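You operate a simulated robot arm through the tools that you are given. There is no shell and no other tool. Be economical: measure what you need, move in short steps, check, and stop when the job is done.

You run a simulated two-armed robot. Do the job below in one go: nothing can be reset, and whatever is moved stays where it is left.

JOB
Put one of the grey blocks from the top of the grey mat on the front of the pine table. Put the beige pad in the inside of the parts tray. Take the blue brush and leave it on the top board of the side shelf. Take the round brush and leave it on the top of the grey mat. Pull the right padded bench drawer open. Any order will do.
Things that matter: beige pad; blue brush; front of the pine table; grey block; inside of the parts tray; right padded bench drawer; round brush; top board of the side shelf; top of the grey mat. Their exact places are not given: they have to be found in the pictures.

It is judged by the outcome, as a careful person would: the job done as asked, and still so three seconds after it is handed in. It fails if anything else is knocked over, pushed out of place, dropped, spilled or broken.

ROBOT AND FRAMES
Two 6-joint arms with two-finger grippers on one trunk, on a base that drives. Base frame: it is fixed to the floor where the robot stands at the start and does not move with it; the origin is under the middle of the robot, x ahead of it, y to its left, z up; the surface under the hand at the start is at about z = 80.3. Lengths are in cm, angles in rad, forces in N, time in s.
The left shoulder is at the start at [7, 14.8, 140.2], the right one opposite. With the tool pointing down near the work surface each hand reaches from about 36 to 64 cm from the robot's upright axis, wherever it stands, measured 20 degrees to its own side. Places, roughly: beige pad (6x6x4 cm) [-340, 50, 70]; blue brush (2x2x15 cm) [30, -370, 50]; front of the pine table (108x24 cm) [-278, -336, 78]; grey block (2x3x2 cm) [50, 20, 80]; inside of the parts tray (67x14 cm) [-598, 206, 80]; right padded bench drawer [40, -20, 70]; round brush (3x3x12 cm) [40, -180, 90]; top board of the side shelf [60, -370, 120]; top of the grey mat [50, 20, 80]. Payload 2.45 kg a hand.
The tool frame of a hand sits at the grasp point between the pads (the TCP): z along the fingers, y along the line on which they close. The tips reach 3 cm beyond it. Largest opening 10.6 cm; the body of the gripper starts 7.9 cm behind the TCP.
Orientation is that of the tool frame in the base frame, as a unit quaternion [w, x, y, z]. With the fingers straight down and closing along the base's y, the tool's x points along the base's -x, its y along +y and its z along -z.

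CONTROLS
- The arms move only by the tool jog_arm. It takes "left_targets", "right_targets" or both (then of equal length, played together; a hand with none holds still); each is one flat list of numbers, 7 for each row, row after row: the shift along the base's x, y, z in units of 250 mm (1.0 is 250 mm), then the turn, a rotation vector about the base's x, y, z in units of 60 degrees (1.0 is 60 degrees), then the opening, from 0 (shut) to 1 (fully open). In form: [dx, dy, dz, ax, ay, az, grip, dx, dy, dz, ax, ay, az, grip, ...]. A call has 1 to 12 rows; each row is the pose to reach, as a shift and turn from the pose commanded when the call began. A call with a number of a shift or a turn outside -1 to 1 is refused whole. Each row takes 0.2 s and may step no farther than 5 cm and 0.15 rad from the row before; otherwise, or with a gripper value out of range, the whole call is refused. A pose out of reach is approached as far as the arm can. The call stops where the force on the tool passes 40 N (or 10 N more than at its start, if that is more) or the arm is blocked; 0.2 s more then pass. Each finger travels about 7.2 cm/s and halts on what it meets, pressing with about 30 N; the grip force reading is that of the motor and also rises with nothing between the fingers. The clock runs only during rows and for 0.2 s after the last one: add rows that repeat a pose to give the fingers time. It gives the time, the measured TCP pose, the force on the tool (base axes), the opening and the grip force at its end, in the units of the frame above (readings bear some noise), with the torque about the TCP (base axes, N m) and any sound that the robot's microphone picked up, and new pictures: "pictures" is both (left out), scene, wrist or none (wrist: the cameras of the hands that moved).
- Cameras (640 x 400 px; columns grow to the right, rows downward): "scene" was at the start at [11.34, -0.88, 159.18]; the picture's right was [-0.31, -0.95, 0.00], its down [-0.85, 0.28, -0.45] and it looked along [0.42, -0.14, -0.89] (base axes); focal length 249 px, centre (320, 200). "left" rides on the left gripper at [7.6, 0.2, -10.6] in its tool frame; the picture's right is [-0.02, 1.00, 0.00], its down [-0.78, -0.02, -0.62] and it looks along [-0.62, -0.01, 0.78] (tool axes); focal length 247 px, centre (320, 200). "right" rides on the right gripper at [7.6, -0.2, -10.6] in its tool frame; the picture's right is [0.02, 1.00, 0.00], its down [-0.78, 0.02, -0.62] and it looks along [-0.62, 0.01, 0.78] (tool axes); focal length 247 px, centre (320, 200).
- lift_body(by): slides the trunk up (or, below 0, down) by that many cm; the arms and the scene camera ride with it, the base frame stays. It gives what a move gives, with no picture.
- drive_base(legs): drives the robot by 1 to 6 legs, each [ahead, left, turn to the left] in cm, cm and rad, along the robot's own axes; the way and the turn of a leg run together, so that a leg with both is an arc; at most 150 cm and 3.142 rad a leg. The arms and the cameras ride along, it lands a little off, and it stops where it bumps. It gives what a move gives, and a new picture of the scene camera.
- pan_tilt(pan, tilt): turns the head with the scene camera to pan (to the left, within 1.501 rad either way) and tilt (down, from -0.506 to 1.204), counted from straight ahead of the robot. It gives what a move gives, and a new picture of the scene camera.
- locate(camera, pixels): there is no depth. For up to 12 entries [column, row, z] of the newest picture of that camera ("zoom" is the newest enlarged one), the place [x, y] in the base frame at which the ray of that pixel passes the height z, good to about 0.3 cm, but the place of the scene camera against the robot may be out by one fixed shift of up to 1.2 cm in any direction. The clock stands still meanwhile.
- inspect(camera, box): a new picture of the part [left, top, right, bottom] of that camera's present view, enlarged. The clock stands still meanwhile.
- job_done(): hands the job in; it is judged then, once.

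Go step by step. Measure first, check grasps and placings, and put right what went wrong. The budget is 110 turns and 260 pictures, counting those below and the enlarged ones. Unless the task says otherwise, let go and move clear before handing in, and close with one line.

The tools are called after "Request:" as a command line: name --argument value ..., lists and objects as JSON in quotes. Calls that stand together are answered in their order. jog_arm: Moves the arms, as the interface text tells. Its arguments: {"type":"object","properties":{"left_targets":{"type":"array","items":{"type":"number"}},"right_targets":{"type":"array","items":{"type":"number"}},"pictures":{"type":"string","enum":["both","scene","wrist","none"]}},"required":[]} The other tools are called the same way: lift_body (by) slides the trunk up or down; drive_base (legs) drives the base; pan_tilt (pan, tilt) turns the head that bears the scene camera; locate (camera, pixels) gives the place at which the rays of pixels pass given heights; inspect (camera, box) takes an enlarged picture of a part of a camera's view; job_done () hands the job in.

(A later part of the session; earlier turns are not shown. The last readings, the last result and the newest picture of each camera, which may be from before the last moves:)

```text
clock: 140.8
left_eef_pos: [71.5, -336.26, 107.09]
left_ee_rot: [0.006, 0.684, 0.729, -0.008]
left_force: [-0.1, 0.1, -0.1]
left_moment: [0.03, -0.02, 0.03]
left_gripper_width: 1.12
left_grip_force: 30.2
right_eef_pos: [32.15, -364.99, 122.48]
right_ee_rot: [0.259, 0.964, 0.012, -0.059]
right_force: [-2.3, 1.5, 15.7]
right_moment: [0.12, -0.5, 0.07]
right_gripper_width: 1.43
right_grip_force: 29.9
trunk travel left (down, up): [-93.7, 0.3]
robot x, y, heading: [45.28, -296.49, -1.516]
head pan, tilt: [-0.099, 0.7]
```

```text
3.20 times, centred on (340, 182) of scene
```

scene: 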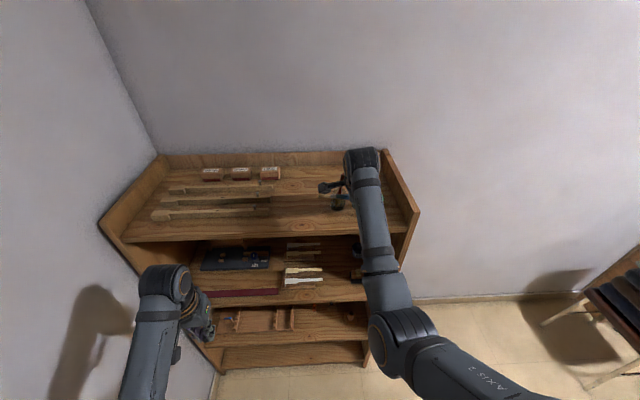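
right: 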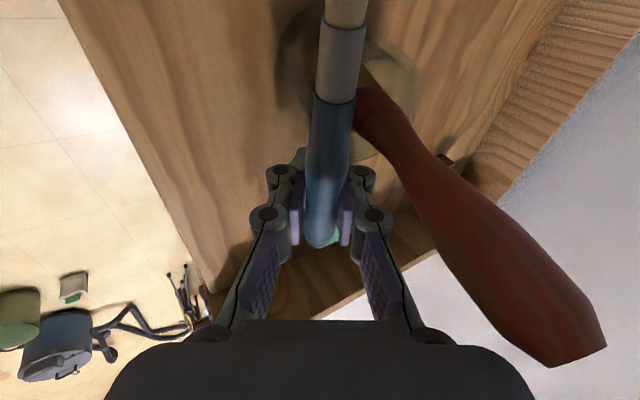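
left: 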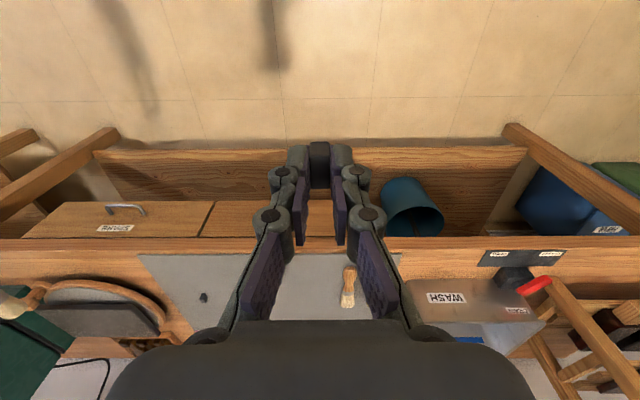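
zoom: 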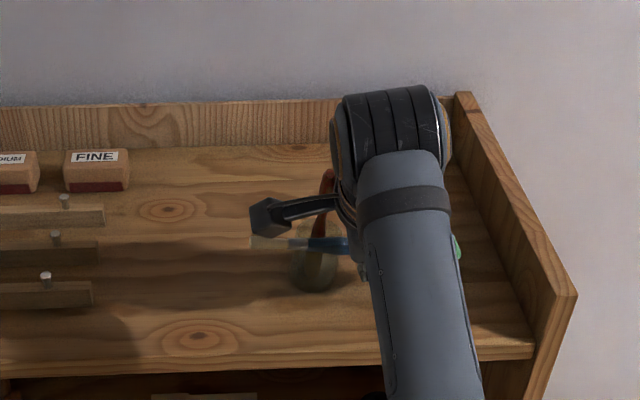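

The force reading (15.7 N up) shows contact: the brush is over the jar, so the board and jar are nearer than estimated. I'll raise straight up again and re-measure.

Request:
jog_arm --right_targets '[0, 0, 0.1, 0, 0, 0, 0, 0, 0, 0.22, 0, 0, 0, 0]' --pictures "both"

Request:
inspect --camera "scene" --box '[240, 120, 440, 245]'

```text
clock: 141.4
left_eef_pos: [71.53, -336.33, 106.99]
left_ee_rot: [0.005, 0.683, 0.73, -0.008]
left_force: [0.9, -0.1, -0.5]
left_moment: [0.0, 0.0, -0.01]
left_gripper_width: 1.11
left_grip_force: 30.1
right_eef_pos: [32.06, -364.98, 127.61]
right_ee_rot: [0.257, 0.965, 0.014, -0.058]
right_force: [-0.1, 0.1, -0.5]
right_moment: [-0.02, 0.03, 0.03]
right_gripper_width: 1.42
right_grip_force: 30.1
trunk travel left (down, up): [-93.7, 0.3]
robot x, y, heading: [45.57, -296.84, -1.514]
head pan, tilt: [-0.099, 0.7]
```

scene: 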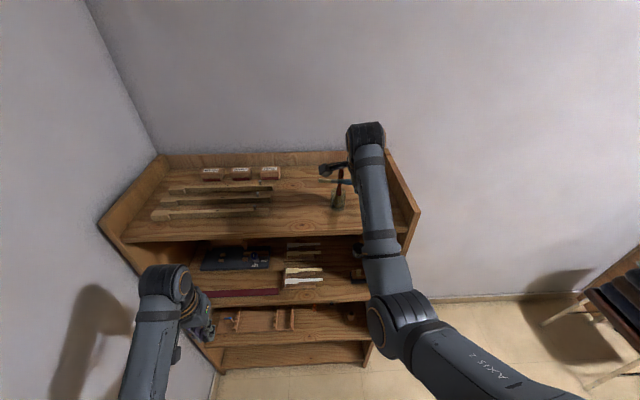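
right: 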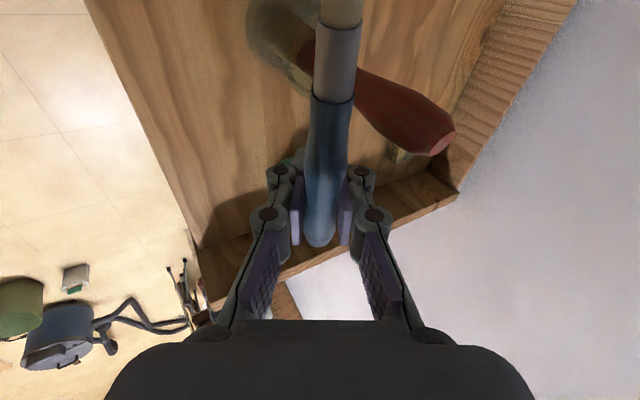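

```text
3.20 times, centred on (340, 182) of scene
```

zoom: 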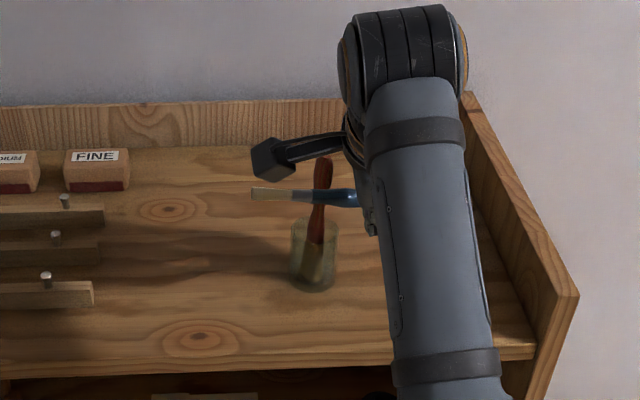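

The jar and red brush still stand. The blue brush is actually behind the red handle, so the board front is nearer. I'll triangulate again from this wrist view.

Request:
locate --camera "right" --pixels '[[146, 125, 114], [146, 125, 117], [146, 125, 120], [280, 35, 117], [280, 35, 120], [415, 160, 117], [415, 160, 120], [200, 245, 118]]'

Request:
locate --camera "scene" --pixels '[[300, 233, 114], [300, 233, 117], [300, 233, 120], [338, 209, 117], [338, 209, 120], [338, 190, 127], [320, 240, 117]]'

```text
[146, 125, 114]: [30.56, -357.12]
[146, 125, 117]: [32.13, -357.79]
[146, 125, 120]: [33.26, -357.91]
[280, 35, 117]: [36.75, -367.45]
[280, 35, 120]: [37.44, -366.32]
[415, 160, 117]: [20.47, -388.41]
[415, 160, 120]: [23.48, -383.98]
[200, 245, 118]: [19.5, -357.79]
```

```text
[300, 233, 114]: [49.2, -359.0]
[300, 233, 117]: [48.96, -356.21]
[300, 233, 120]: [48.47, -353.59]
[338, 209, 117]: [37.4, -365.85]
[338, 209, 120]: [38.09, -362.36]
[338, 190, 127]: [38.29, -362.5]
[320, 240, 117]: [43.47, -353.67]
```

The front edge is at y≈-357.8 and the board top at z≈117.6; the brush is behind the red handle. I'll rise above the red handle, come forward to the free front band (y≈-360.3), and steepen the pitch.

Request:
jog_arm --right_targets '[0, 0, 0.12, 0, 0, 0, 0, 0, 0, 0.24, 0, 0, 0, 0, 0, 0, 0.36, 0, 0, 0, 0, 0, 0, 0.36, 0, 0, 0, 0]' --pictures "both"

Request:
inspect --camera "scene" --box '[240, 100, 440, 245]'

```text
clock: 142.4
left_eef_pos: [71.54, -336.55, 106.84]
left_ee_rot: [0.005, 0.683, 0.73, -0.008]
left_force: [0.2, -0.3, -1.1]
left_moment: [0.02, -0.02, -0.04]
left_gripper_width: 1.11
left_grip_force: 29.9
right_eef_pos: [32.05, -365.27, 136.79]
right_ee_rot: [0.258, 0.964, 0.014, -0.058]
right_force: [0.0, 0.5, 0.1]
right_moment: [-0.03, -0.03, -0.01]
right_gripper_width: 1.43
right_grip_force: 29.7
trunk travel left (down, up): [-93.7, 0.3]
robot x, y, heading: [45.29, -296.8, -1.519]
head pan, tilt: [-0.099, 0.7]
```

scene: 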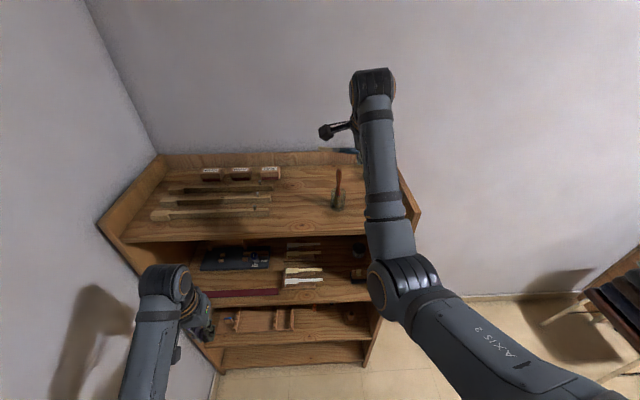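
right: 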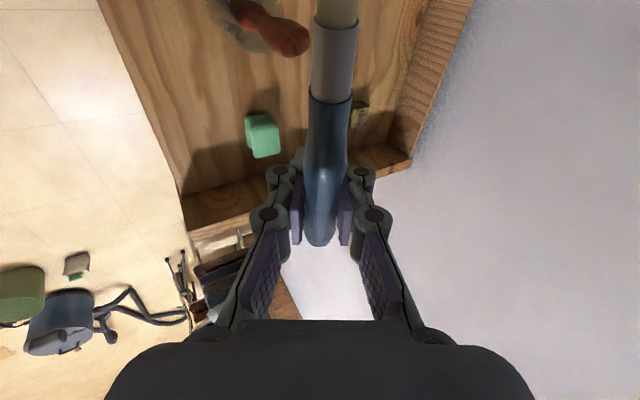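

```text
2.76 times, centred on (340, 172) of scene
```

zoom: 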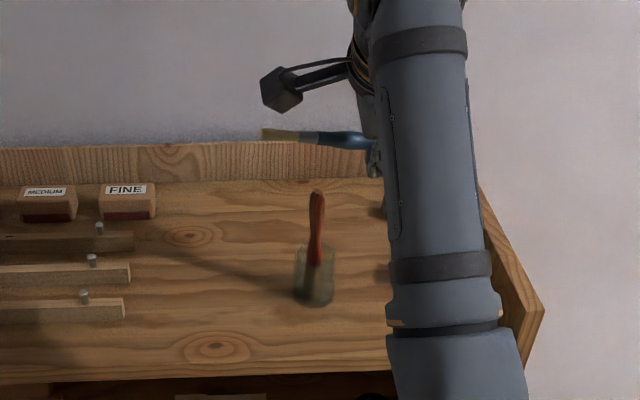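

Everything stands well clear. I'll move forward to y≈-360.3 with a steeper pitch, tilt the bristle end slightly down, and lower to z≈128.

Request:
jog_arm --right_targets '[0, 0.1, 0, 0.08, 0.05, 0, 0, 0, 0.2, 0, 0.16, 0.1, 0, 0, 0, 0.2, -0.1, 0.25, 0.15, 0, 0, 0, 0.2, -0.24, 0.25, 0.15, 0, 0, 0, 0.2, -0.36, 0.25, 0.15, 0, 0, 0, 0.2, -0.36, 0.25, 0.15, 0, 0]' --pictures "both"

Request:
inspect --camera "scene" --box '[240, 120, 440, 245]'

```text
clock: 143.8
left_eef_pos: [71.6, -336.62, 106.96]
left_ee_rot: [0.004, 0.684, 0.729, -0.008]
left_force: [-0.5, 1.1, 0.3]
left_moment: [0.01, -0.03, 0.01]
left_gripper_width: 1.09
left_grip_force: 29.6
right_eef_pos: [32.12, -360.23, 127.68]
right_ee_rot: [0.128, 0.982, 0.042, -0.132]
right_force: [-0.8, 0.2, 0.3]
right_moment: [0.0, -0.02, 0.01]
right_gripper_width: 1.45
right_grip_force: 29.6
right hand out of reach, approached as far as the arm can: row 2, 3, 4
trunk travel left (down, up): [-93.7, 0.3]
robot x, y, heading: [45.09, -296.9, -1.515]
head pan, tilt: [-0.099, 0.7]
```

scene: 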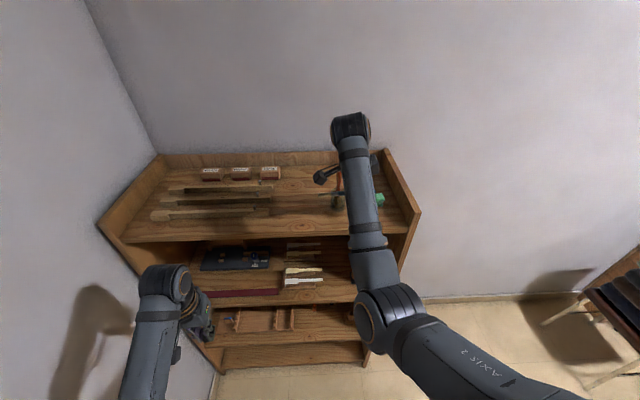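
right: 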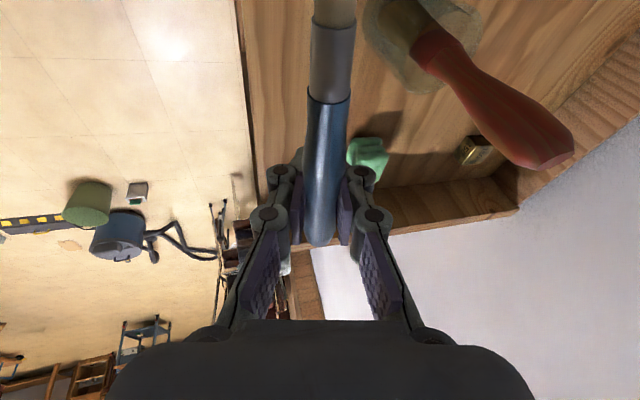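

```text
3.20 times, centred on (340, 182) of scene
```

zoom: 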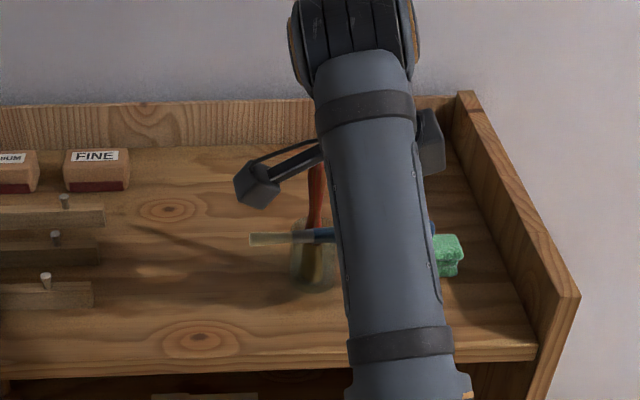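

Request:
locate --camera "right" --pixels '[[251, 120, 116], [251, 120, 118], [251, 120, 120], [370, 40, 122], [370, 40, 118], [365, 40, 125], [335, 20, 126]]'

```text
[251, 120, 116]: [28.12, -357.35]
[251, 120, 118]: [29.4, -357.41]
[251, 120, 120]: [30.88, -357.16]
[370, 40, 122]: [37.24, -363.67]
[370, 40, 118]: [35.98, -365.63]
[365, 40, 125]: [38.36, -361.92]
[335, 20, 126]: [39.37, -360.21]
```

The front edge is at y=-357.3 and the jar rim at about -361.9. I'll nudge +0.5 cm in y and lower in small steps.

Request:
jog_arm --right_targets '[0, 0.02, -0.04, 0, 0, 0, 0, 0, 0.02, -0.1, 0, 0, 0, 0, 0, 0.02, -0.16, 0, 0, 0, 0, 0, 0.02, -0.2, 0, 0, 0, 0, 0, 0.02, -0.2, 0, 0, 0, 0]' --pictures "both"

Request:
inspect --camera "scene" --box '[280, 140, 400, 250]'

```text
clock: 145.0
left_eef_pos: [71.49, -336.53, 106.9]
left_ee_rot: [0.004, 0.684, 0.73, -0.008]
left_force: [-0.8, -0.6, -1.0]
left_moment: [0.03, 0.02, -0.01]
left_gripper_width: 1.1
left_grip_force: 30.3
right_eef_pos: [32.05, -359.71, 122.74]
right_ee_rot: [0.128, 0.982, 0.041, -0.131]
right_force: [-0.3, -0.6, -0.6]
right_moment: [0.0, 0.0, -0.03]
right_gripper_width: 1.41
right_grip_force: 29.8
trunk travel left (down, up): [-93.7, 0.3]
robot x, y, heading: [45.24, -296.56, -1.52]
head pan, tilt: [-0.099, 0.7]
```

scene: 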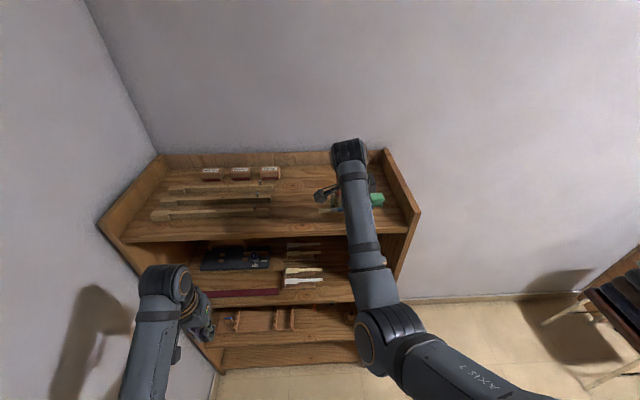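
right: 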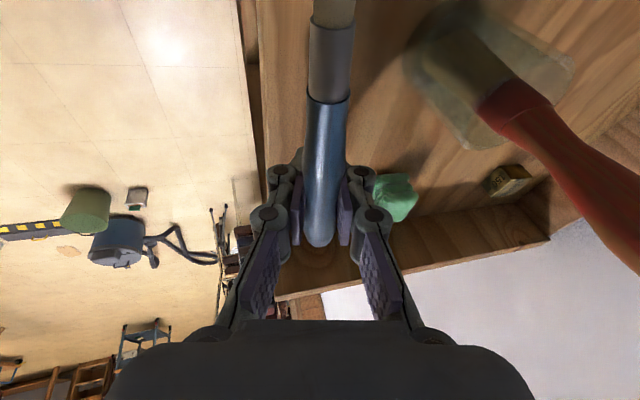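

```text
3.64 times, centred on (340, 195) of scene
```

zoom: 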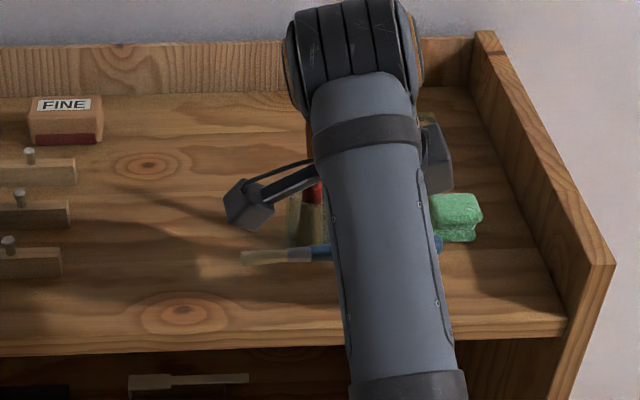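

There's now a good gap to the jar. I'll continue lowering gently.

Request:
jog_arm --right_targets '[0, 0, -0.03, 0, 0, 0, 0, 0, 0, -0.05, 0, 0, 0, 0, 0, 0, -0.07, 0, 0, 0, 0, 0, 0, -0.07, 0, 0, 0, 0]' --pictures "wrist"

Request:
inspect --camera "scene" --box '[280, 140, 400, 250]'

```text
clock: 146.0
left_eef_pos: [71.52, -336.55, 106.93]
left_ee_rot: [0.005, 0.684, 0.73, -0.008]
left_force: [1.4, 0.0, -0.5]
left_moment: [0.01, 0.01, 0.01]
left_gripper_width: 1.08
left_grip_force: 30.0
right_eef_pos: [32.03, -359.6, 121.11]
right_ee_rot: [0.128, 0.982, 0.042, -0.131]
right_force: [-0.3, -1.0, 2.0]
right_moment: [-0.05, -0.01, -0.01]
right_gripper_width: 1.41
right_grip_force: 30.0
trunk travel left (down, up): [-93.7, 0.3]
robot x, y, heading: [45.24, -296.86, -1.52]
head pan, tilt: [-0.099, 0.7]
```

right: 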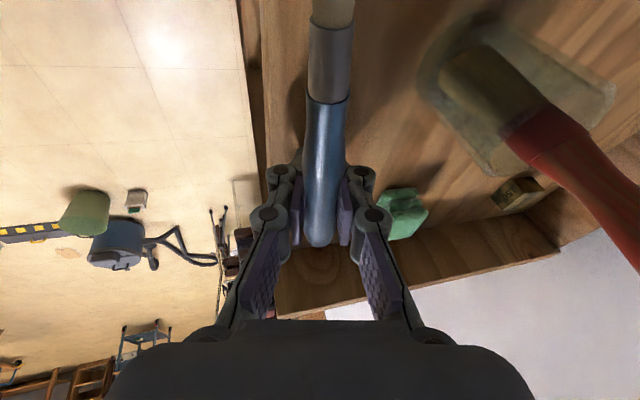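

```text
3.64 times, centred on (340, 195) of scene
```

zoom: 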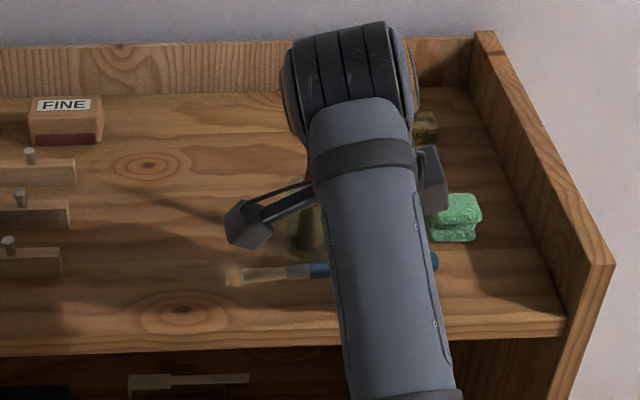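

A slight contact is starting (2 N). I'll go another 0.5 cm and read the force.

Request:
jog_arm --right_targets '[0, 0, -0.012, 0, 0, 0, 0, 0, 0, -0.02, 0, 0, 0, 0]' --pictures "none"

Request:
inspect --camera "scene" --box '[280, 140, 400, 250]'

```text
clock: 146.6
left_eef_pos: [71.52, -336.2, 107.16]
left_ee_rot: [0.005, 0.684, 0.729, -0.009]
left_force: [0.6, 0.6, -1.0]
left_moment: [-0.02, 0.03, -0.01]
left_gripper_width: 1.09
left_grip_force: 30.0
right_eef_pos: [31.97, -359.68, 121.06]
right_ee_rot: [0.133, 0.981, 0.04, -0.132]
right_force: [-2.5, -4.1, 24.0]
right_moment: [-0.07, 0.01, 0.0]
right_gripper_width: 1.49
right_grip_force: 29.8
trunk travel left (down, up): [-93.7, 0.3]
robot x, y, heading: [45.47, -296.86, -1.521]
head pan, tilt: [-0.099, 0.7]
```

```text
3.64 times, centred on (340, 195) of scene
```

zoom: 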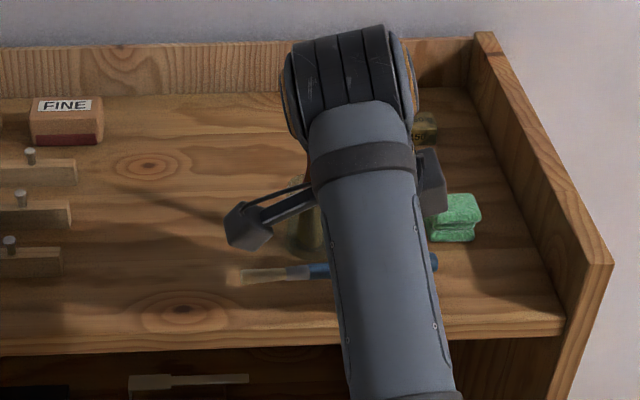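

The 24 N with almost no torque means the fingertips rest on the board (top ≈118). I'll rise 0.3 cm and open slightly so the handle drops the last centimetre between the fingers.

Request:
jog_arm --right_targets '[0, 0, 0.03, 0, 0, 0, 0, 0, 0, 0.03, 0, 0, 0, 0.16, 0, 0, 0.03, 0, 0, 0, 0.2, 0, 0, 0.03, 0, 0, 0, 0.28, 0, 0, 0.03, 0, 0, 0, 0.3, 0, 0, 0.03, 0, 0, 0, 0.3]' --pictures "wrist"

Request:
inspect --camera "scene" --box '[280, 140, 400, 250]'

```text
clock: 148.0
left_eef_pos: [71.58, -336.56, 106.9]
left_ee_rot: [0.005, 0.684, 0.73, -0.008]
left_force: [-0.3, 0.0, 0.0]
left_moment: [-0.02, 0.01, 0.01]
left_gripper_width: 1.1
left_grip_force: 30.6
right_eef_pos: [32.02, -359.64, 121.35]
right_ee_rot: [0.128, 0.982, 0.041, -0.131]
right_force: [1.3, 0.2, 1.5]
right_moment: [0.01, -0.05, 0.01]
right_gripper_width: 3.3
right_grip_force: 0.1
trunk travel left (down, up): [-93.7, 0.3]
robot x, y, heading: [45.83, -297.43, -1.519]
head pan, tilt: [-0.099, 0.7]
```

right: 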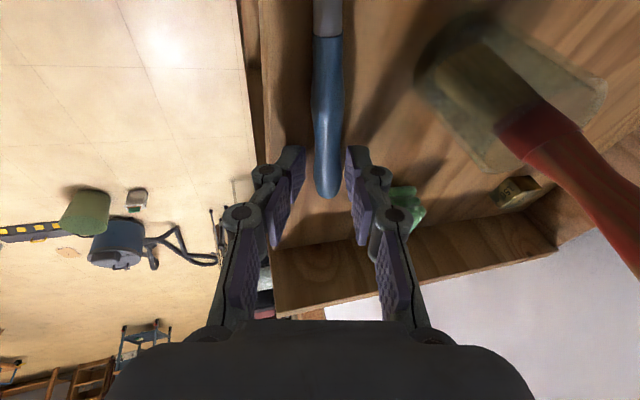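

```text
3.64 times, centred on (340, 195) of scene
```

zoom: 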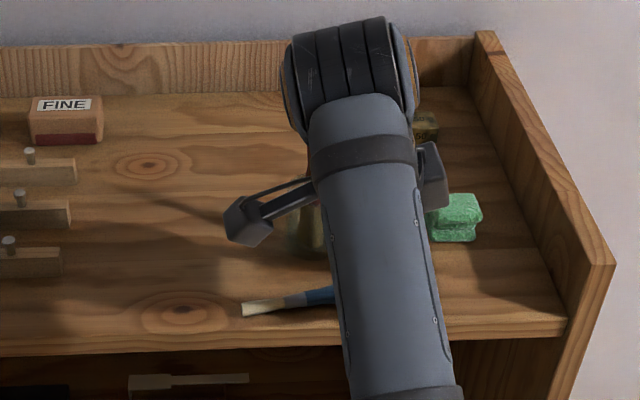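

The brush has come to rest on the board. I'll lift the hand straight up and check.

Request:
jog_arm --right_targets '[0, 0, 0.1, 0, 0, 0, 0.3, 0, 0, 0.25, 0, 0, 0, 0.3, 0, 0, 0.4, 0, 0, 0, 0.3]' --pictures "wrist"

Request:
drive_base --legs '[[-17, 0, 0]]'

Request:
inspect --camera "scene" --box '[240, 100, 440, 225]'

```text
clock: 148.8
left_eef_pos: [71.55, -336.59, 106.88]
left_ee_rot: [0.005, 0.684, 0.73, -0.008]
left_force: [0.3, 0.8, -2.1]
left_moment: [0.05, 0.01, -0.01]
left_gripper_width: 1.1
left_grip_force: 29.5
right_eef_pos: [32.67, -361.11, 129.89]
right_ee_rot: [0.129, 0.982, 0.041, -0.132]
right_force: [0.8, -1.1, 0.1]
right_moment: [0.01, 0.03, 0.01]
right_gripper_width: 3.19
right_grip_force: 0.1
right hand out of reach, approached as far as the arm can: row 3
trunk travel left (down, up): [-93.7, 0.3]
robot x, y, heading: [45.18, -296.77, -1.522]
head pan, tilt: [-0.099, 0.7]
```

right: 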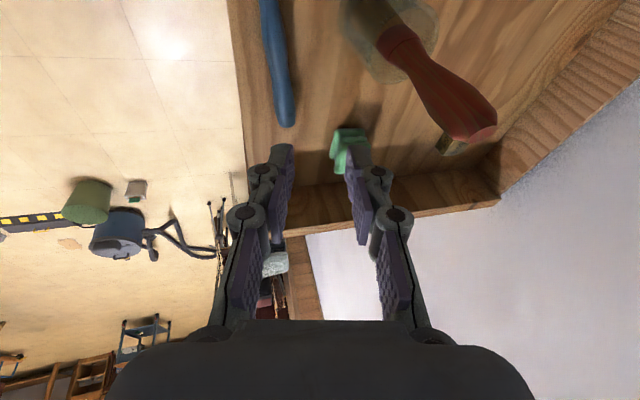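

```text
clock: 150.3
left_eef_pos: [70.68, -319.45, 106.72]
left_ee_rot: [0.003, 0.682, 0.731, -0.007]
left_force: [-0.5, -0.5, -1.7]
left_moment: [0.04, 0.02, 0.01]
left_gripper_width: 1.11
left_grip_force: 29.6
right_eef_pos: [31.96, -344.17, 129.7]
right_ee_rot: [0.128, 0.982, 0.044, -0.132]
right_force: [0.0, 0.4, -0.6]
right_moment: [0.05, 0.03, -0.02]
right_gripper_width: 3.18
right_grip_force: 0.0
trunk travel left (down, up): [-93.7, 0.3]
robot x, y, heading: [44.65, -279.62, -1.514]
head pan, tilt: [-0.099, 0.7]
```

scene: 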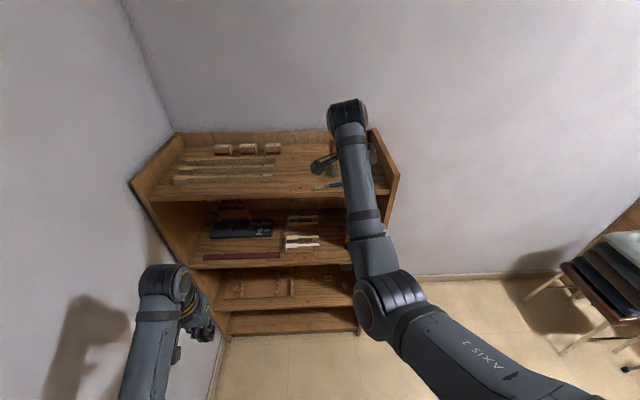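

```text
3.20 times, centred on (340, 162) of scene
```

zoom: 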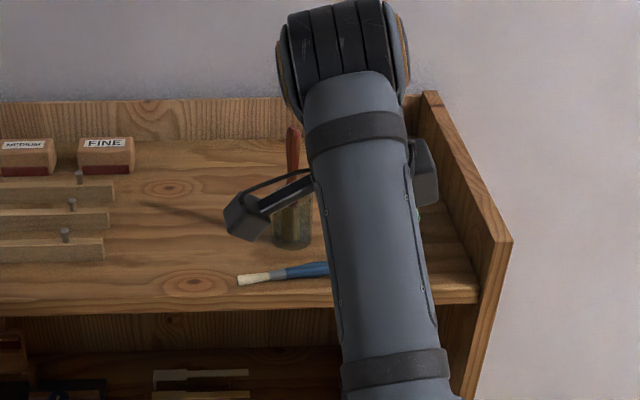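

The blue brush lies flat on the top board and the jar stands. Next is the pine table: I'll slide out past the table corner, back into the open floor, turn to face -x and look.

Request:
drive_base --legs '[[0, -80, 0], [-120, 0, 0], [0, 0, -1.6]]'

Request:
pan_tilt --pan 0.5 --tilt 0.4

```text
clock: 164.1
left_eef_pos: [-81.73, -188.89, 106.88]
left_ee_rot: [-0.003, 1.0, 0.003, -0.009]
left_force: [0.0, -0.4, -0.7]
left_moment: [0.0, -0.04, -0.04]
left_gripper_width: 1.09
left_grip_force: 30.1
right_eef_pos: [-104.11, -148.71, 129.9]
right_ee_rot: [-0.007, 0.704, -0.685, -0.185]
right_force: [-0.4, 0.1, 0.3]
right_moment: [0.02, 0.01, -0.03]
right_gripper_width: 3.18
right_grip_force: 0.1
trunk travel left (down, up): [-93.7, 0.3]
robot x, y, heading: [-40.84, -165.21, 3.136]
head pan, tilt: [-0.099, 0.7]
```

scene: 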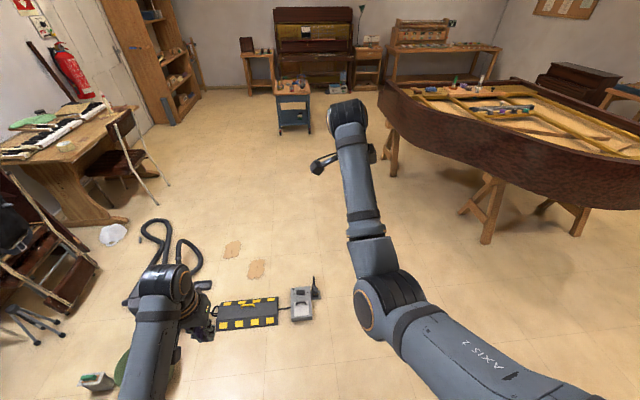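

```text
clock: 165.1
left_eef_pos: [-81.8, -188.87, 106.92]
left_ee_rot: [-0.002, 1.0, 0.004, -0.009]
left_force: [0.8, -0.5, -0.6]
left_moment: [-0.03, -0.03, -0.02]
left_gripper_width: 1.1
left_grip_force: 30.5
right_eef_pos: [-104.15, -148.73, 130.03]
right_ee_rot: [-0.007, 0.704, -0.685, -0.186]
right_force: [-0.3, 0.5, -0.1]
right_moment: [0.0, 0.0, -0.04]
right_gripper_width: 3.17
right_grip_force: 0.1
trunk travel left (down, up): [-93.7, 0.3]
robot x, y, heading: [-40.85, -165.2, 3.136]
head pan, tilt: [0.499, 0.4]
```

scene: 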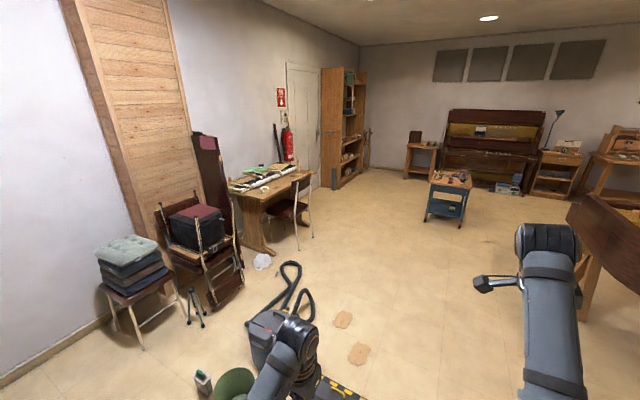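

The pine table is at (265,190) with a chair pulled up near its far end. I'll measure its front edge and the floor obstacles.

Request:
inspect --camera "scene" --box '[200, 130, 400, 255]'

Request:
locate --camera "scene" --pixels '[[250, 197, 76], [228, 188, 76], [313, 172, 76], [298, 245, 0], [313, 235, 0], [265, 252, 0], [340, 320, 0], [315, 320, 0], [358, 355, 0], [450, 180, 80], [445, 220, 0], [262, 268, 0]]'

```text
3.20 times, centred on (300, 192) of scene
```

zoom: 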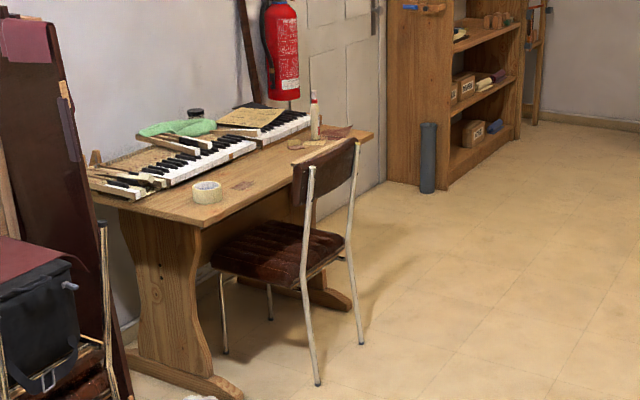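

```text
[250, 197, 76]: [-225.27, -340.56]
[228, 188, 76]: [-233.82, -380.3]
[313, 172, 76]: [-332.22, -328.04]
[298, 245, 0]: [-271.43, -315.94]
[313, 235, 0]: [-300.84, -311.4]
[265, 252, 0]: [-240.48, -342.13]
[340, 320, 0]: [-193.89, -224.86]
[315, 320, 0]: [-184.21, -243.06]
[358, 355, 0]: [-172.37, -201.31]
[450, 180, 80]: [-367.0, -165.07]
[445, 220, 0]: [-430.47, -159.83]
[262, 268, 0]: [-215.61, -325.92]
```

The front edge runs from about (-225,-340) to (-332,-328), with the chair at x≈-270…-300 and a rag at (-216,-326). I'll check the floor route past the grey box and piano.

Request:
pan_tilt --pan -0.15 --tilt 0.6

Request:
locate --camera "scene" --pixels '[[305, 285, 0], [290, 270, 0], [320, 260, 0], [455, 170, 0], [475, 225, 0], [380, 80, 90], [640, 190, 90], [280, 110, 0], [300, 75, 80], [246, 295, 0]]'

```text
clock: 166.1
left_eef_pos: [-81.94, -188.94, 106.95]
left_ee_rot: [-0.003, 1.0, 0.004, -0.009]
left_force: [-0.3, 0.1, -0.9]
left_moment: [-0.01, -0.03, 0.0]
left_gripper_width: 1.1
left_grip_force: 30.2
right_eef_pos: [-104.15, -148.65, 129.88]
right_ee_rot: [-0.006, 0.704, -0.686, -0.186]
right_force: [-0.9, 0.3, -0.4]
right_moment: [-0.02, 0.0, -0.01]
right_gripper_width: 3.17
right_grip_force: 0.1
trunk travel left (down, up): [-93.7, 0.3]
robot x, y, heading: [-40.88, -165.29, 3.139]
head pan, tilt: [-0.15, 0.6]
```

scene: 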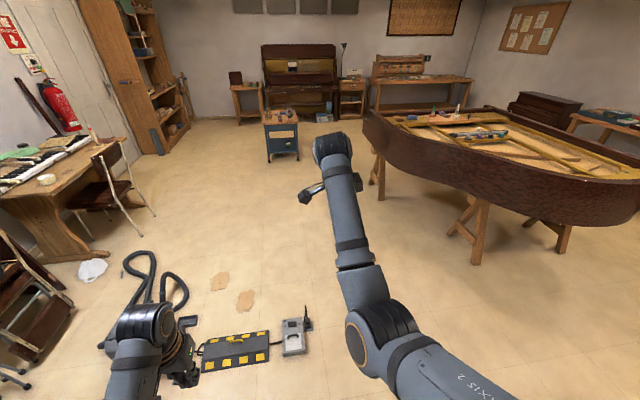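

```text
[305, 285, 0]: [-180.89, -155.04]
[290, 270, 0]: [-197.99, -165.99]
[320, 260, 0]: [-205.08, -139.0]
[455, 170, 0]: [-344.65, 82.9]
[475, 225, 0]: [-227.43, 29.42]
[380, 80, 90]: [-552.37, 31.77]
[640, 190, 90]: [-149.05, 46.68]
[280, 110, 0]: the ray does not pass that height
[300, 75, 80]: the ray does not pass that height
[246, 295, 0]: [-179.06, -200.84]
```

The route is clear via y≈-115 and then down x≈-240, between the cards and the chair. I'll drive it, ending at about (-240,-278) facing the table obliquely.

Request:
drive_base --legs '[[0, -50, 0], [150, 0, 0], [49, 0, 0], [0, 0, 1.064], [70, 39, 0], [62, 35, 0]]'

Request:
pan_tilt --pan 0.3 --tilt 0.85

```text
clock: 188.7
left_eef_pos: [-242.09, -312.11, 106.99]
left_ee_rot: [0.004, 0.863, 0.506, -0.008]
left_force: [-0.9, -0.2, -0.8]
left_moment: [-0.03, -0.04, 0.01]
left_gripper_width: 1.07
left_grip_force: 29.7
right_eef_pos: [-288.07, -311.35, 129.91]
right_ee_rot: [0.087, 0.953, -0.24, -0.163]
right_force: [-0.3, -1.0, -0.2]
right_moment: [-0.02, -0.03, 0.0]
right_gripper_width: 3.17
right_grip_force: 0.0
trunk travel left (down, up): [-93.7, 0.3]
robot x, y, heading: [-242.1, -264.44, -2.098]
head pan, tilt: [-0.15, 0.6]
```

scene: 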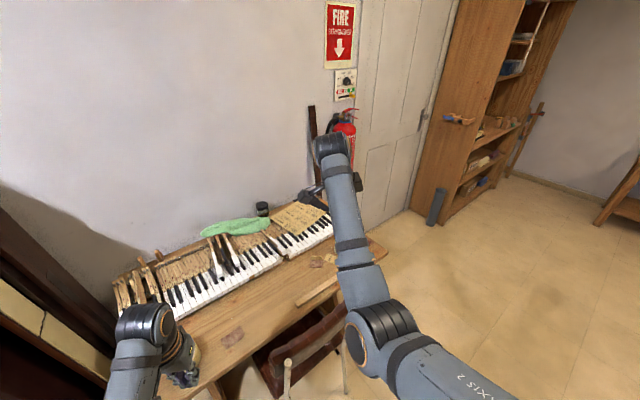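

```text
clock: 189.6
left_eef_pos: [-242.25, -312.27, 106.89]
left_ee_rot: [0.001, 0.863, 0.506, -0.009]
left_force: [0.5, -0.6, -1.5]
left_moment: [0.0, 0.0, 0.0]
left_gripper_width: 1.1
left_grip_force: 30.3
right_eef_pos: [-288.11, -311.69, 129.75]
right_ee_rot: [0.088, 0.953, -0.238, -0.164]
right_force: [0.3, 0.6, 0.3]
right_moment: [0.04, 0.02, 0.0]
right_gripper_width: 3.18
right_grip_force: 0.0
trunk travel left (down, up): [-93.7, 0.3]
robot x, y, heading: [-242.22, -264.84, -2.095]
head pan, tilt: [0.3, 0.85]
```

scene: 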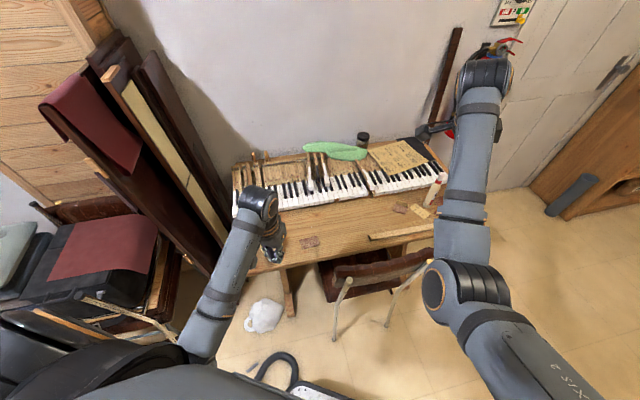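

The table's front strip shows a small brown card at (310,242) and a ruler from (370,235); a spot around (340,242) is free. I'll locate it.

Request:
inspect --camera "scene" --box '[220, 180, 440, 317]'

Request:
locate --camera "scene" --pixels '[[340, 240, 76], [340, 240, 78], [340, 257, 77], [300, 266, 77], [310, 242, 77], [370, 236, 77], [390, 270, 88]]'

```text
2.91 times, centred on (330, 248) of scene
```

zoom: 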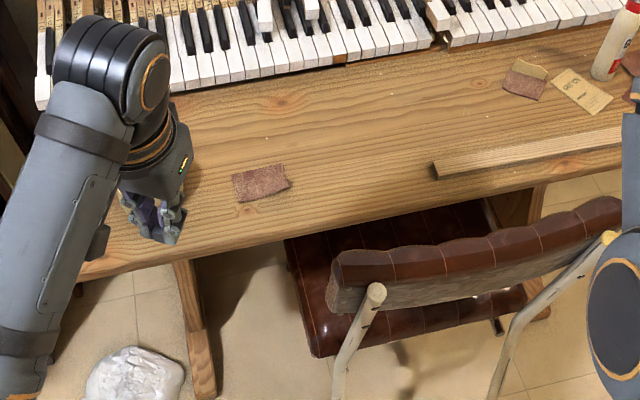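

```text
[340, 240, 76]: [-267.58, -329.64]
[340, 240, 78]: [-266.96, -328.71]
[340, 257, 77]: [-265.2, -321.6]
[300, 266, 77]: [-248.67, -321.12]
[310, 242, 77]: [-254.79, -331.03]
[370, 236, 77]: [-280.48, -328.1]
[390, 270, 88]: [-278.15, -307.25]
```

Request:
locate --camera "scene" --pixels '[[334, 340, 0], [389, 325, 0], [265, 330, 0], [345, 285, 80], [340, 231, 77], [350, 245, 77]]'

Request:
drive_base --legs '[[9, 0, -0.1]]'

```text
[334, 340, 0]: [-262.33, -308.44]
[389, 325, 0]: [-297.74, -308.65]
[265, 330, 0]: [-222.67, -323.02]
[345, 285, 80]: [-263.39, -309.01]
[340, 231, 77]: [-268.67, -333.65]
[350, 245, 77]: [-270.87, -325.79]
```

```text
clock: 190.7
left_eef_pos: [-251.58, -319.01, 107.01]
left_ee_rot: [0.003, 0.888, 0.46, -0.011]
left_force: [1.1, 1.2, -0.6]
left_moment: [-0.05, 0.06, 0.01]
left_gripper_width: 1.12
left_grip_force: 29.6
right_eef_pos: [-297.02, -313.7, 130.29]
right_ee_rot: [0.08, 0.939, -0.288, -0.169]
right_force: [1.0, 0.5, 0.1]
right_moment: [-0.04, 0.05, -0.01]
right_gripper_width: 3.15
right_grip_force: 0.1
trunk travel left (down, up): [-93.7, 0.3]
robot x, y, heading: [-247.67, -272.1, -2.201]
head pan, tilt: [0.3, 0.85]
```

scene: 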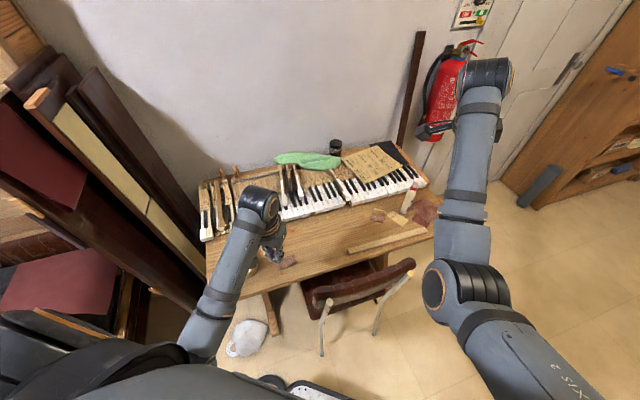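

I'll move the left hand over the free spot at about (-263,-331), lowering a bit, and look with its wrist camera.

Request:
jog_arm --left_targets '[-0.114, -0.12, -0.04, 0, 0, 0, 0, -0.228, -0.24, -0.1, 0, 0, 0, 0, -0.342, -0.36, -0.18, 0, 0, 0, 0, -0.456, -0.48, -0.26, 0, 0, 0, 0, -0.456, -0.48, -0.4, 0, 0, 0, 0, -0.456, -0.48, -0.56, 0, 0, 0, 0, -0.456, -0.48, -0.56, 0, 0, 0, 0]' --pictures "both"

Request:
locate --camera "left" --pixels '[[320, 140, 77], [320, 100, 77], [320, 60, 77], [200, 140, 77], [440, 140, 77]]'

```text
clock: 192.3
left_eef_pos: [-263.25, -331.46, 92.95]
left_ee_rot: [0.003, 0.888, 0.46, -0.007]
left_force: [0.2, 0.1, -0.4]
left_moment: [-0.01, 0.0, -0.03]
left_gripper_width: 1.1
left_grip_force: 30.0
right_eef_pos: [-297.61, -314.17, 129.93]
right_ee_rot: [0.078, 0.94, -0.288, -0.167]
right_force: [0.7, 0.0, 0.0]
right_moment: [0.04, -0.03, -0.02]
right_gripper_width: 3.18
right_grip_force: 0.0
trunk travel left (down, up): [-93.7, 0.3]
robot x, y, heading: [-247.31, -272.62, -2.201]
head pan, tilt: [0.3, 0.85]
```

scene: 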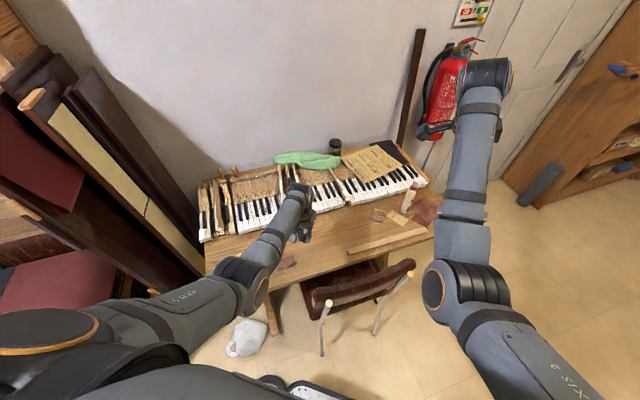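
left: 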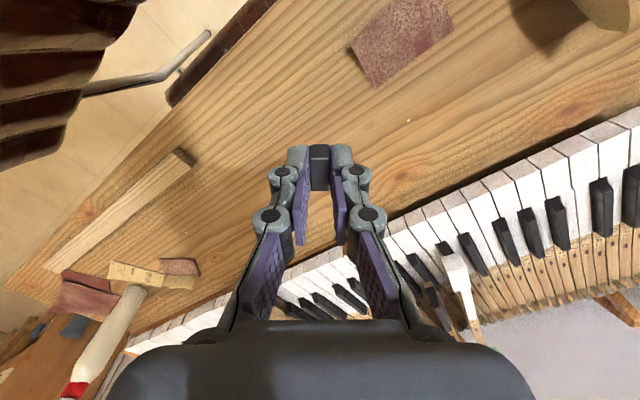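

```text
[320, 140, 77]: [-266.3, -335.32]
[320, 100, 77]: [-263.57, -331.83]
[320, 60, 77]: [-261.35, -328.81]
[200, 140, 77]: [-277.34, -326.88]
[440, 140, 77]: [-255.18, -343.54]
```

The spot directly below (320,102) is clear wood in the front strip. I'll lower towards the table top.

Request:
jog_arm --left_targets '[0, 0, -0.16, 0, 0, 0, 0, 0, 0, -0.32, 0, 0, 0, 0, 0, 0, -0.42, 0, 0, 0, 0, 0, 0, -0.45, 0, 0, 0, 0, 0, 0, -0.47, 0, 0, 0, 0]' --pictures "wrist"

```text
clock: 193.5
left_eef_pos: [-262.04, -329.75, 84.73]
left_ee_rot: [0.001, 0.888, 0.46, -0.009]
left_force: [-1.2, 0.8, -1.0]
left_moment: [-0.01, -0.02, 0.0]
left_gripper_width: 1.1
left_grip_force: 29.8
left hand out of reach, approached as far as the arm can: row 2, 3, 4, 5
right_eef_pos: [-297.69, -314.26, 129.81]
right_ee_rot: [0.078, 0.94, -0.288, -0.167]
right_force: [0.2, -1.1, 0.4]
right_moment: [0.03, -0.02, -0.01]
right_gripper_width: 3.19
right_grip_force: 0.0
trunk travel left (down, up): [-93.7, 0.3]
robot x, y, heading: [-247.42, -272.36, -2.202]
head pan, tilt: [0.3, 0.85]
```

left: 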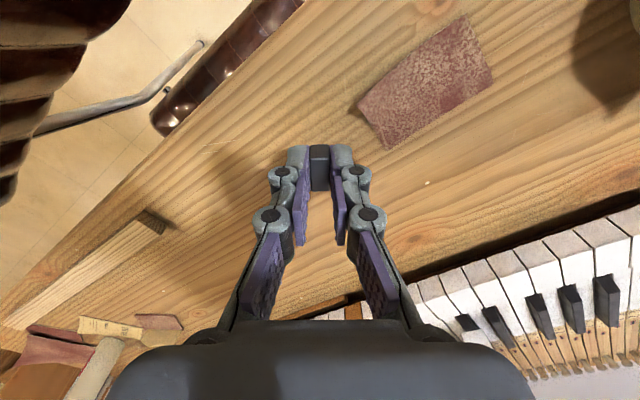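

Reach ends at z=84.7, so I'll lower with the trunk in small steps.

Request:
lift_body --by -3

Request:
inspect --camera "left" --box '[200, 60, 440, 210]'

```text
clock: 194.3
left_eef_pos: [-261.87, -329.67, 81.63]
left_ee_rot: [0.003, 0.888, 0.46, -0.009]
left_force: [0.6, -0.3, 0.0]
left_moment: [-0.01, -0.02, 0.0]
left_gripper_width: 1.1
left_grip_force: 30.4
right_eef_pos: [-297.54, -314.21, 126.89]
right_ee_rot: [0.079, 0.94, -0.288, -0.168]
right_force: [-0.3, -0.4, 0.0]
right_moment: [0.0, 0.03, 0.01]
right_gripper_width: 3.19
right_grip_force: 0.2
trunk travel left (down, up): [-90.7, 3.3]
robot x, y, heading: [-247.26, -272.09, -2.198]
head pan, tilt: [0.3, 0.85]
```

```text
2.67 times, centred on (320, 135) of left
```

zoom: 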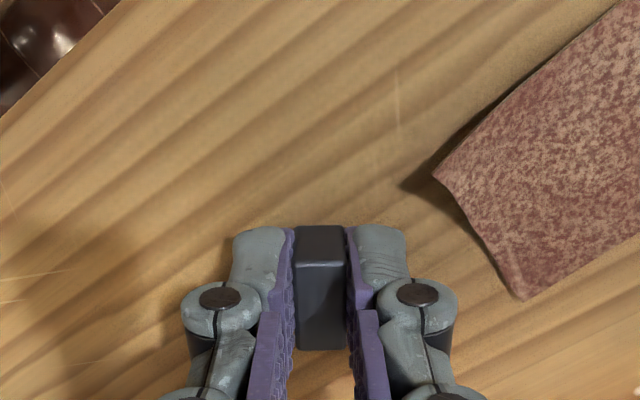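

Request:
lift_body --by -0.6

Request:
lift_body --by -0.4

Request:
inspect --camera "left" --box '[200, 60, 440, 210]'

```text
clock: 194.8
left_eef_pos: [-261.92, -329.83, 81.44]
left_ee_rot: [0.003, 0.888, 0.46, -0.01]
left_force: [1.3, 1.1, 19.7]
left_moment: [0.1, -0.09, 0.0]
left_gripper_width: 1.1
left_grip_force: 30.4
right_eef_pos: [-297.38, -313.82, 126.51]
right_ee_rot: [0.079, 0.939, -0.289, -0.168]
right_force: [-0.4, 0.3, -0.5]
right_moment: [0.0, 0.02, 0.01]
right_gripper_width: 3.16
right_grip_force: 0.0
trunk travel left (down, up): [-90.1, 3.9]
robot x, y, heading: [-247.14, -272.19, -2.197]
head pan, tilt: [0.3, 0.85]
```

```text
clock: 195.4
left_eef_pos: [-261.94, -329.7, 80.88]
left_ee_rot: [0.004, 0.888, 0.46, -0.01]
left_force: [0.4, -3.4, 22.5]
left_moment: [-0.09, -0.06, -0.05]
left_gripper_width: 1.08
left_grip_force: 30.2
right_eef_pos: [-297.58, -313.76, 126.12]
right_ee_rot: [0.079, 0.939, -0.288, -0.168]
right_force: [-0.1, 0.7, -0.8]
right_moment: [0.0, 0.03, 0.0]
right_gripper_width: 3.14
right_grip_force: 0.0
trunk travel left (down, up): [-89.7, 4.3]
robot x, y, heading: [-246.88, -272.15, -2.199]
head pan, tilt: [0.3, 0.85]
```

```text
2.67 times, centred on (320, 135) of left
```

zoom: 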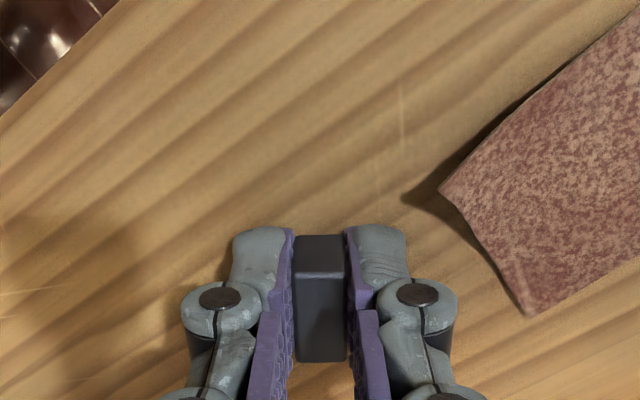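

The block is pressed on the table (about 20 N). I'll relieve slightly, open and rise.

Request:
jog_arm --left_targets '[0, 0, 0, 0, 0, 0, 0.15, 0, 0, 0, 0, 0, 0, 0.25, 0, 0, 0, 0, 0, 0, 0.3, 0, 0, 0, 0, 0, 0, 0.3]' --pictures "none"

Request:
lift_body --by 4

Request:
jog_arm --left_targets '[0.02, 0.02, 0.15, 0, 0, 0, 0.3, 0.04, 0.04, 0.3, 0, 0, 0, 0.3, 0.06, 0.06, 0.45, 0, 0, 0, 0.3, 0.06, 0.06, 0.6, 0, 0, 0, 0.3, 0.06, 0.06, 0.75, 0, 0, 0, 0.3, 0.06, 0.06, 0.9, 0, 0, 0, 0.3]' --pictures "wrist"

```text
clock: 196.4
left_eef_pos: [-261.83, -329.49, 80.74]
left_ee_rot: [0.002, 0.888, 0.46, -0.008]
left_force: [-2.5, -2.5, 12.0]
left_moment: [0.03, -0.01, -0.01]
left_gripper_width: 3.22
left_grip_force: 0.0
right_eef_pos: [-297.65, -314.04, 126.0]
right_ee_rot: [0.079, 0.939, -0.289, -0.168]
right_force: [-0.3, 0.7, 0.0]
right_moment: [0.01, -0.03, -0.01]
right_gripper_width: 3.18
right_grip_force: 0.1
trunk travel left (down, up): [-89.7, 4.3]
robot x, y, heading: [-247.71, -272.37, -2.205]
head pan, tilt: [0.3, 0.85]
```

```text
clock: 197.2
left_eef_pos: [-261.92, -329.68, 84.66]
left_ee_rot: [0.001, 0.888, 0.46, -0.009]
left_force: [0.5, -0.5, 0.3]
left_moment: [0.0, 0.01, -0.05]
left_gripper_width: 3.15
left_grip_force: 0.0
right_eef_pos: [-297.63, -314.12, 129.89]
right_ee_rot: [0.079, 0.94, -0.287, -0.167]
right_force: [-0.5, 0.2, 0.3]
right_moment: [0.02, 0.0, -0.02]
right_gripper_width: 3.19
right_grip_force: 0.1
trunk travel left (down, up): [-93.7, 0.3]
robot x, y, heading: [-246.99, -272.24, -2.197]
head pan, tilt: [0.3, 0.85]
```

```text
clock: 198.6
left_eef_pos: [-260.46, -328.24, 107.27]
left_ee_rot: [0.002, 0.888, 0.46, -0.008]
left_force: [-0.7, -0.1, -0.3]
left_moment: [0.0, 0.02, -0.03]
left_gripper_width: 3.17
left_grip_force: 0.1
right_eef_pos: [-297.58, -314.07, 130.03]
right_ee_rot: [0.079, 0.939, -0.288, -0.167]
right_force: [0.2, 0.1, 0.2]
right_moment: [0.0, -0.02, -0.01]
right_gripper_width: 3.18
right_grip_force: 0.0
trunk travel left (down, up): [-93.7, 0.3]
robot x, y, heading: [-247.31, -272.48, -2.203]
head pan, tilt: [0.3, 0.85]
```

left: 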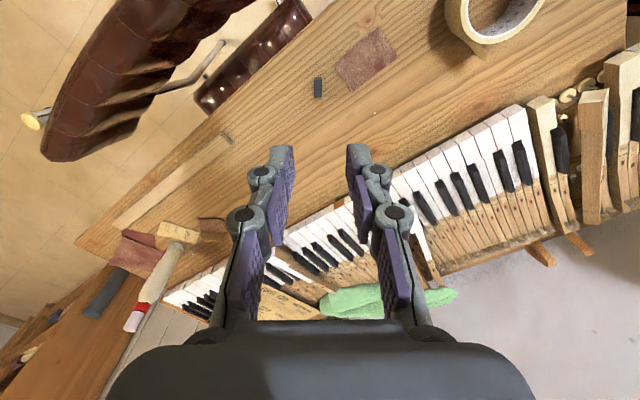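

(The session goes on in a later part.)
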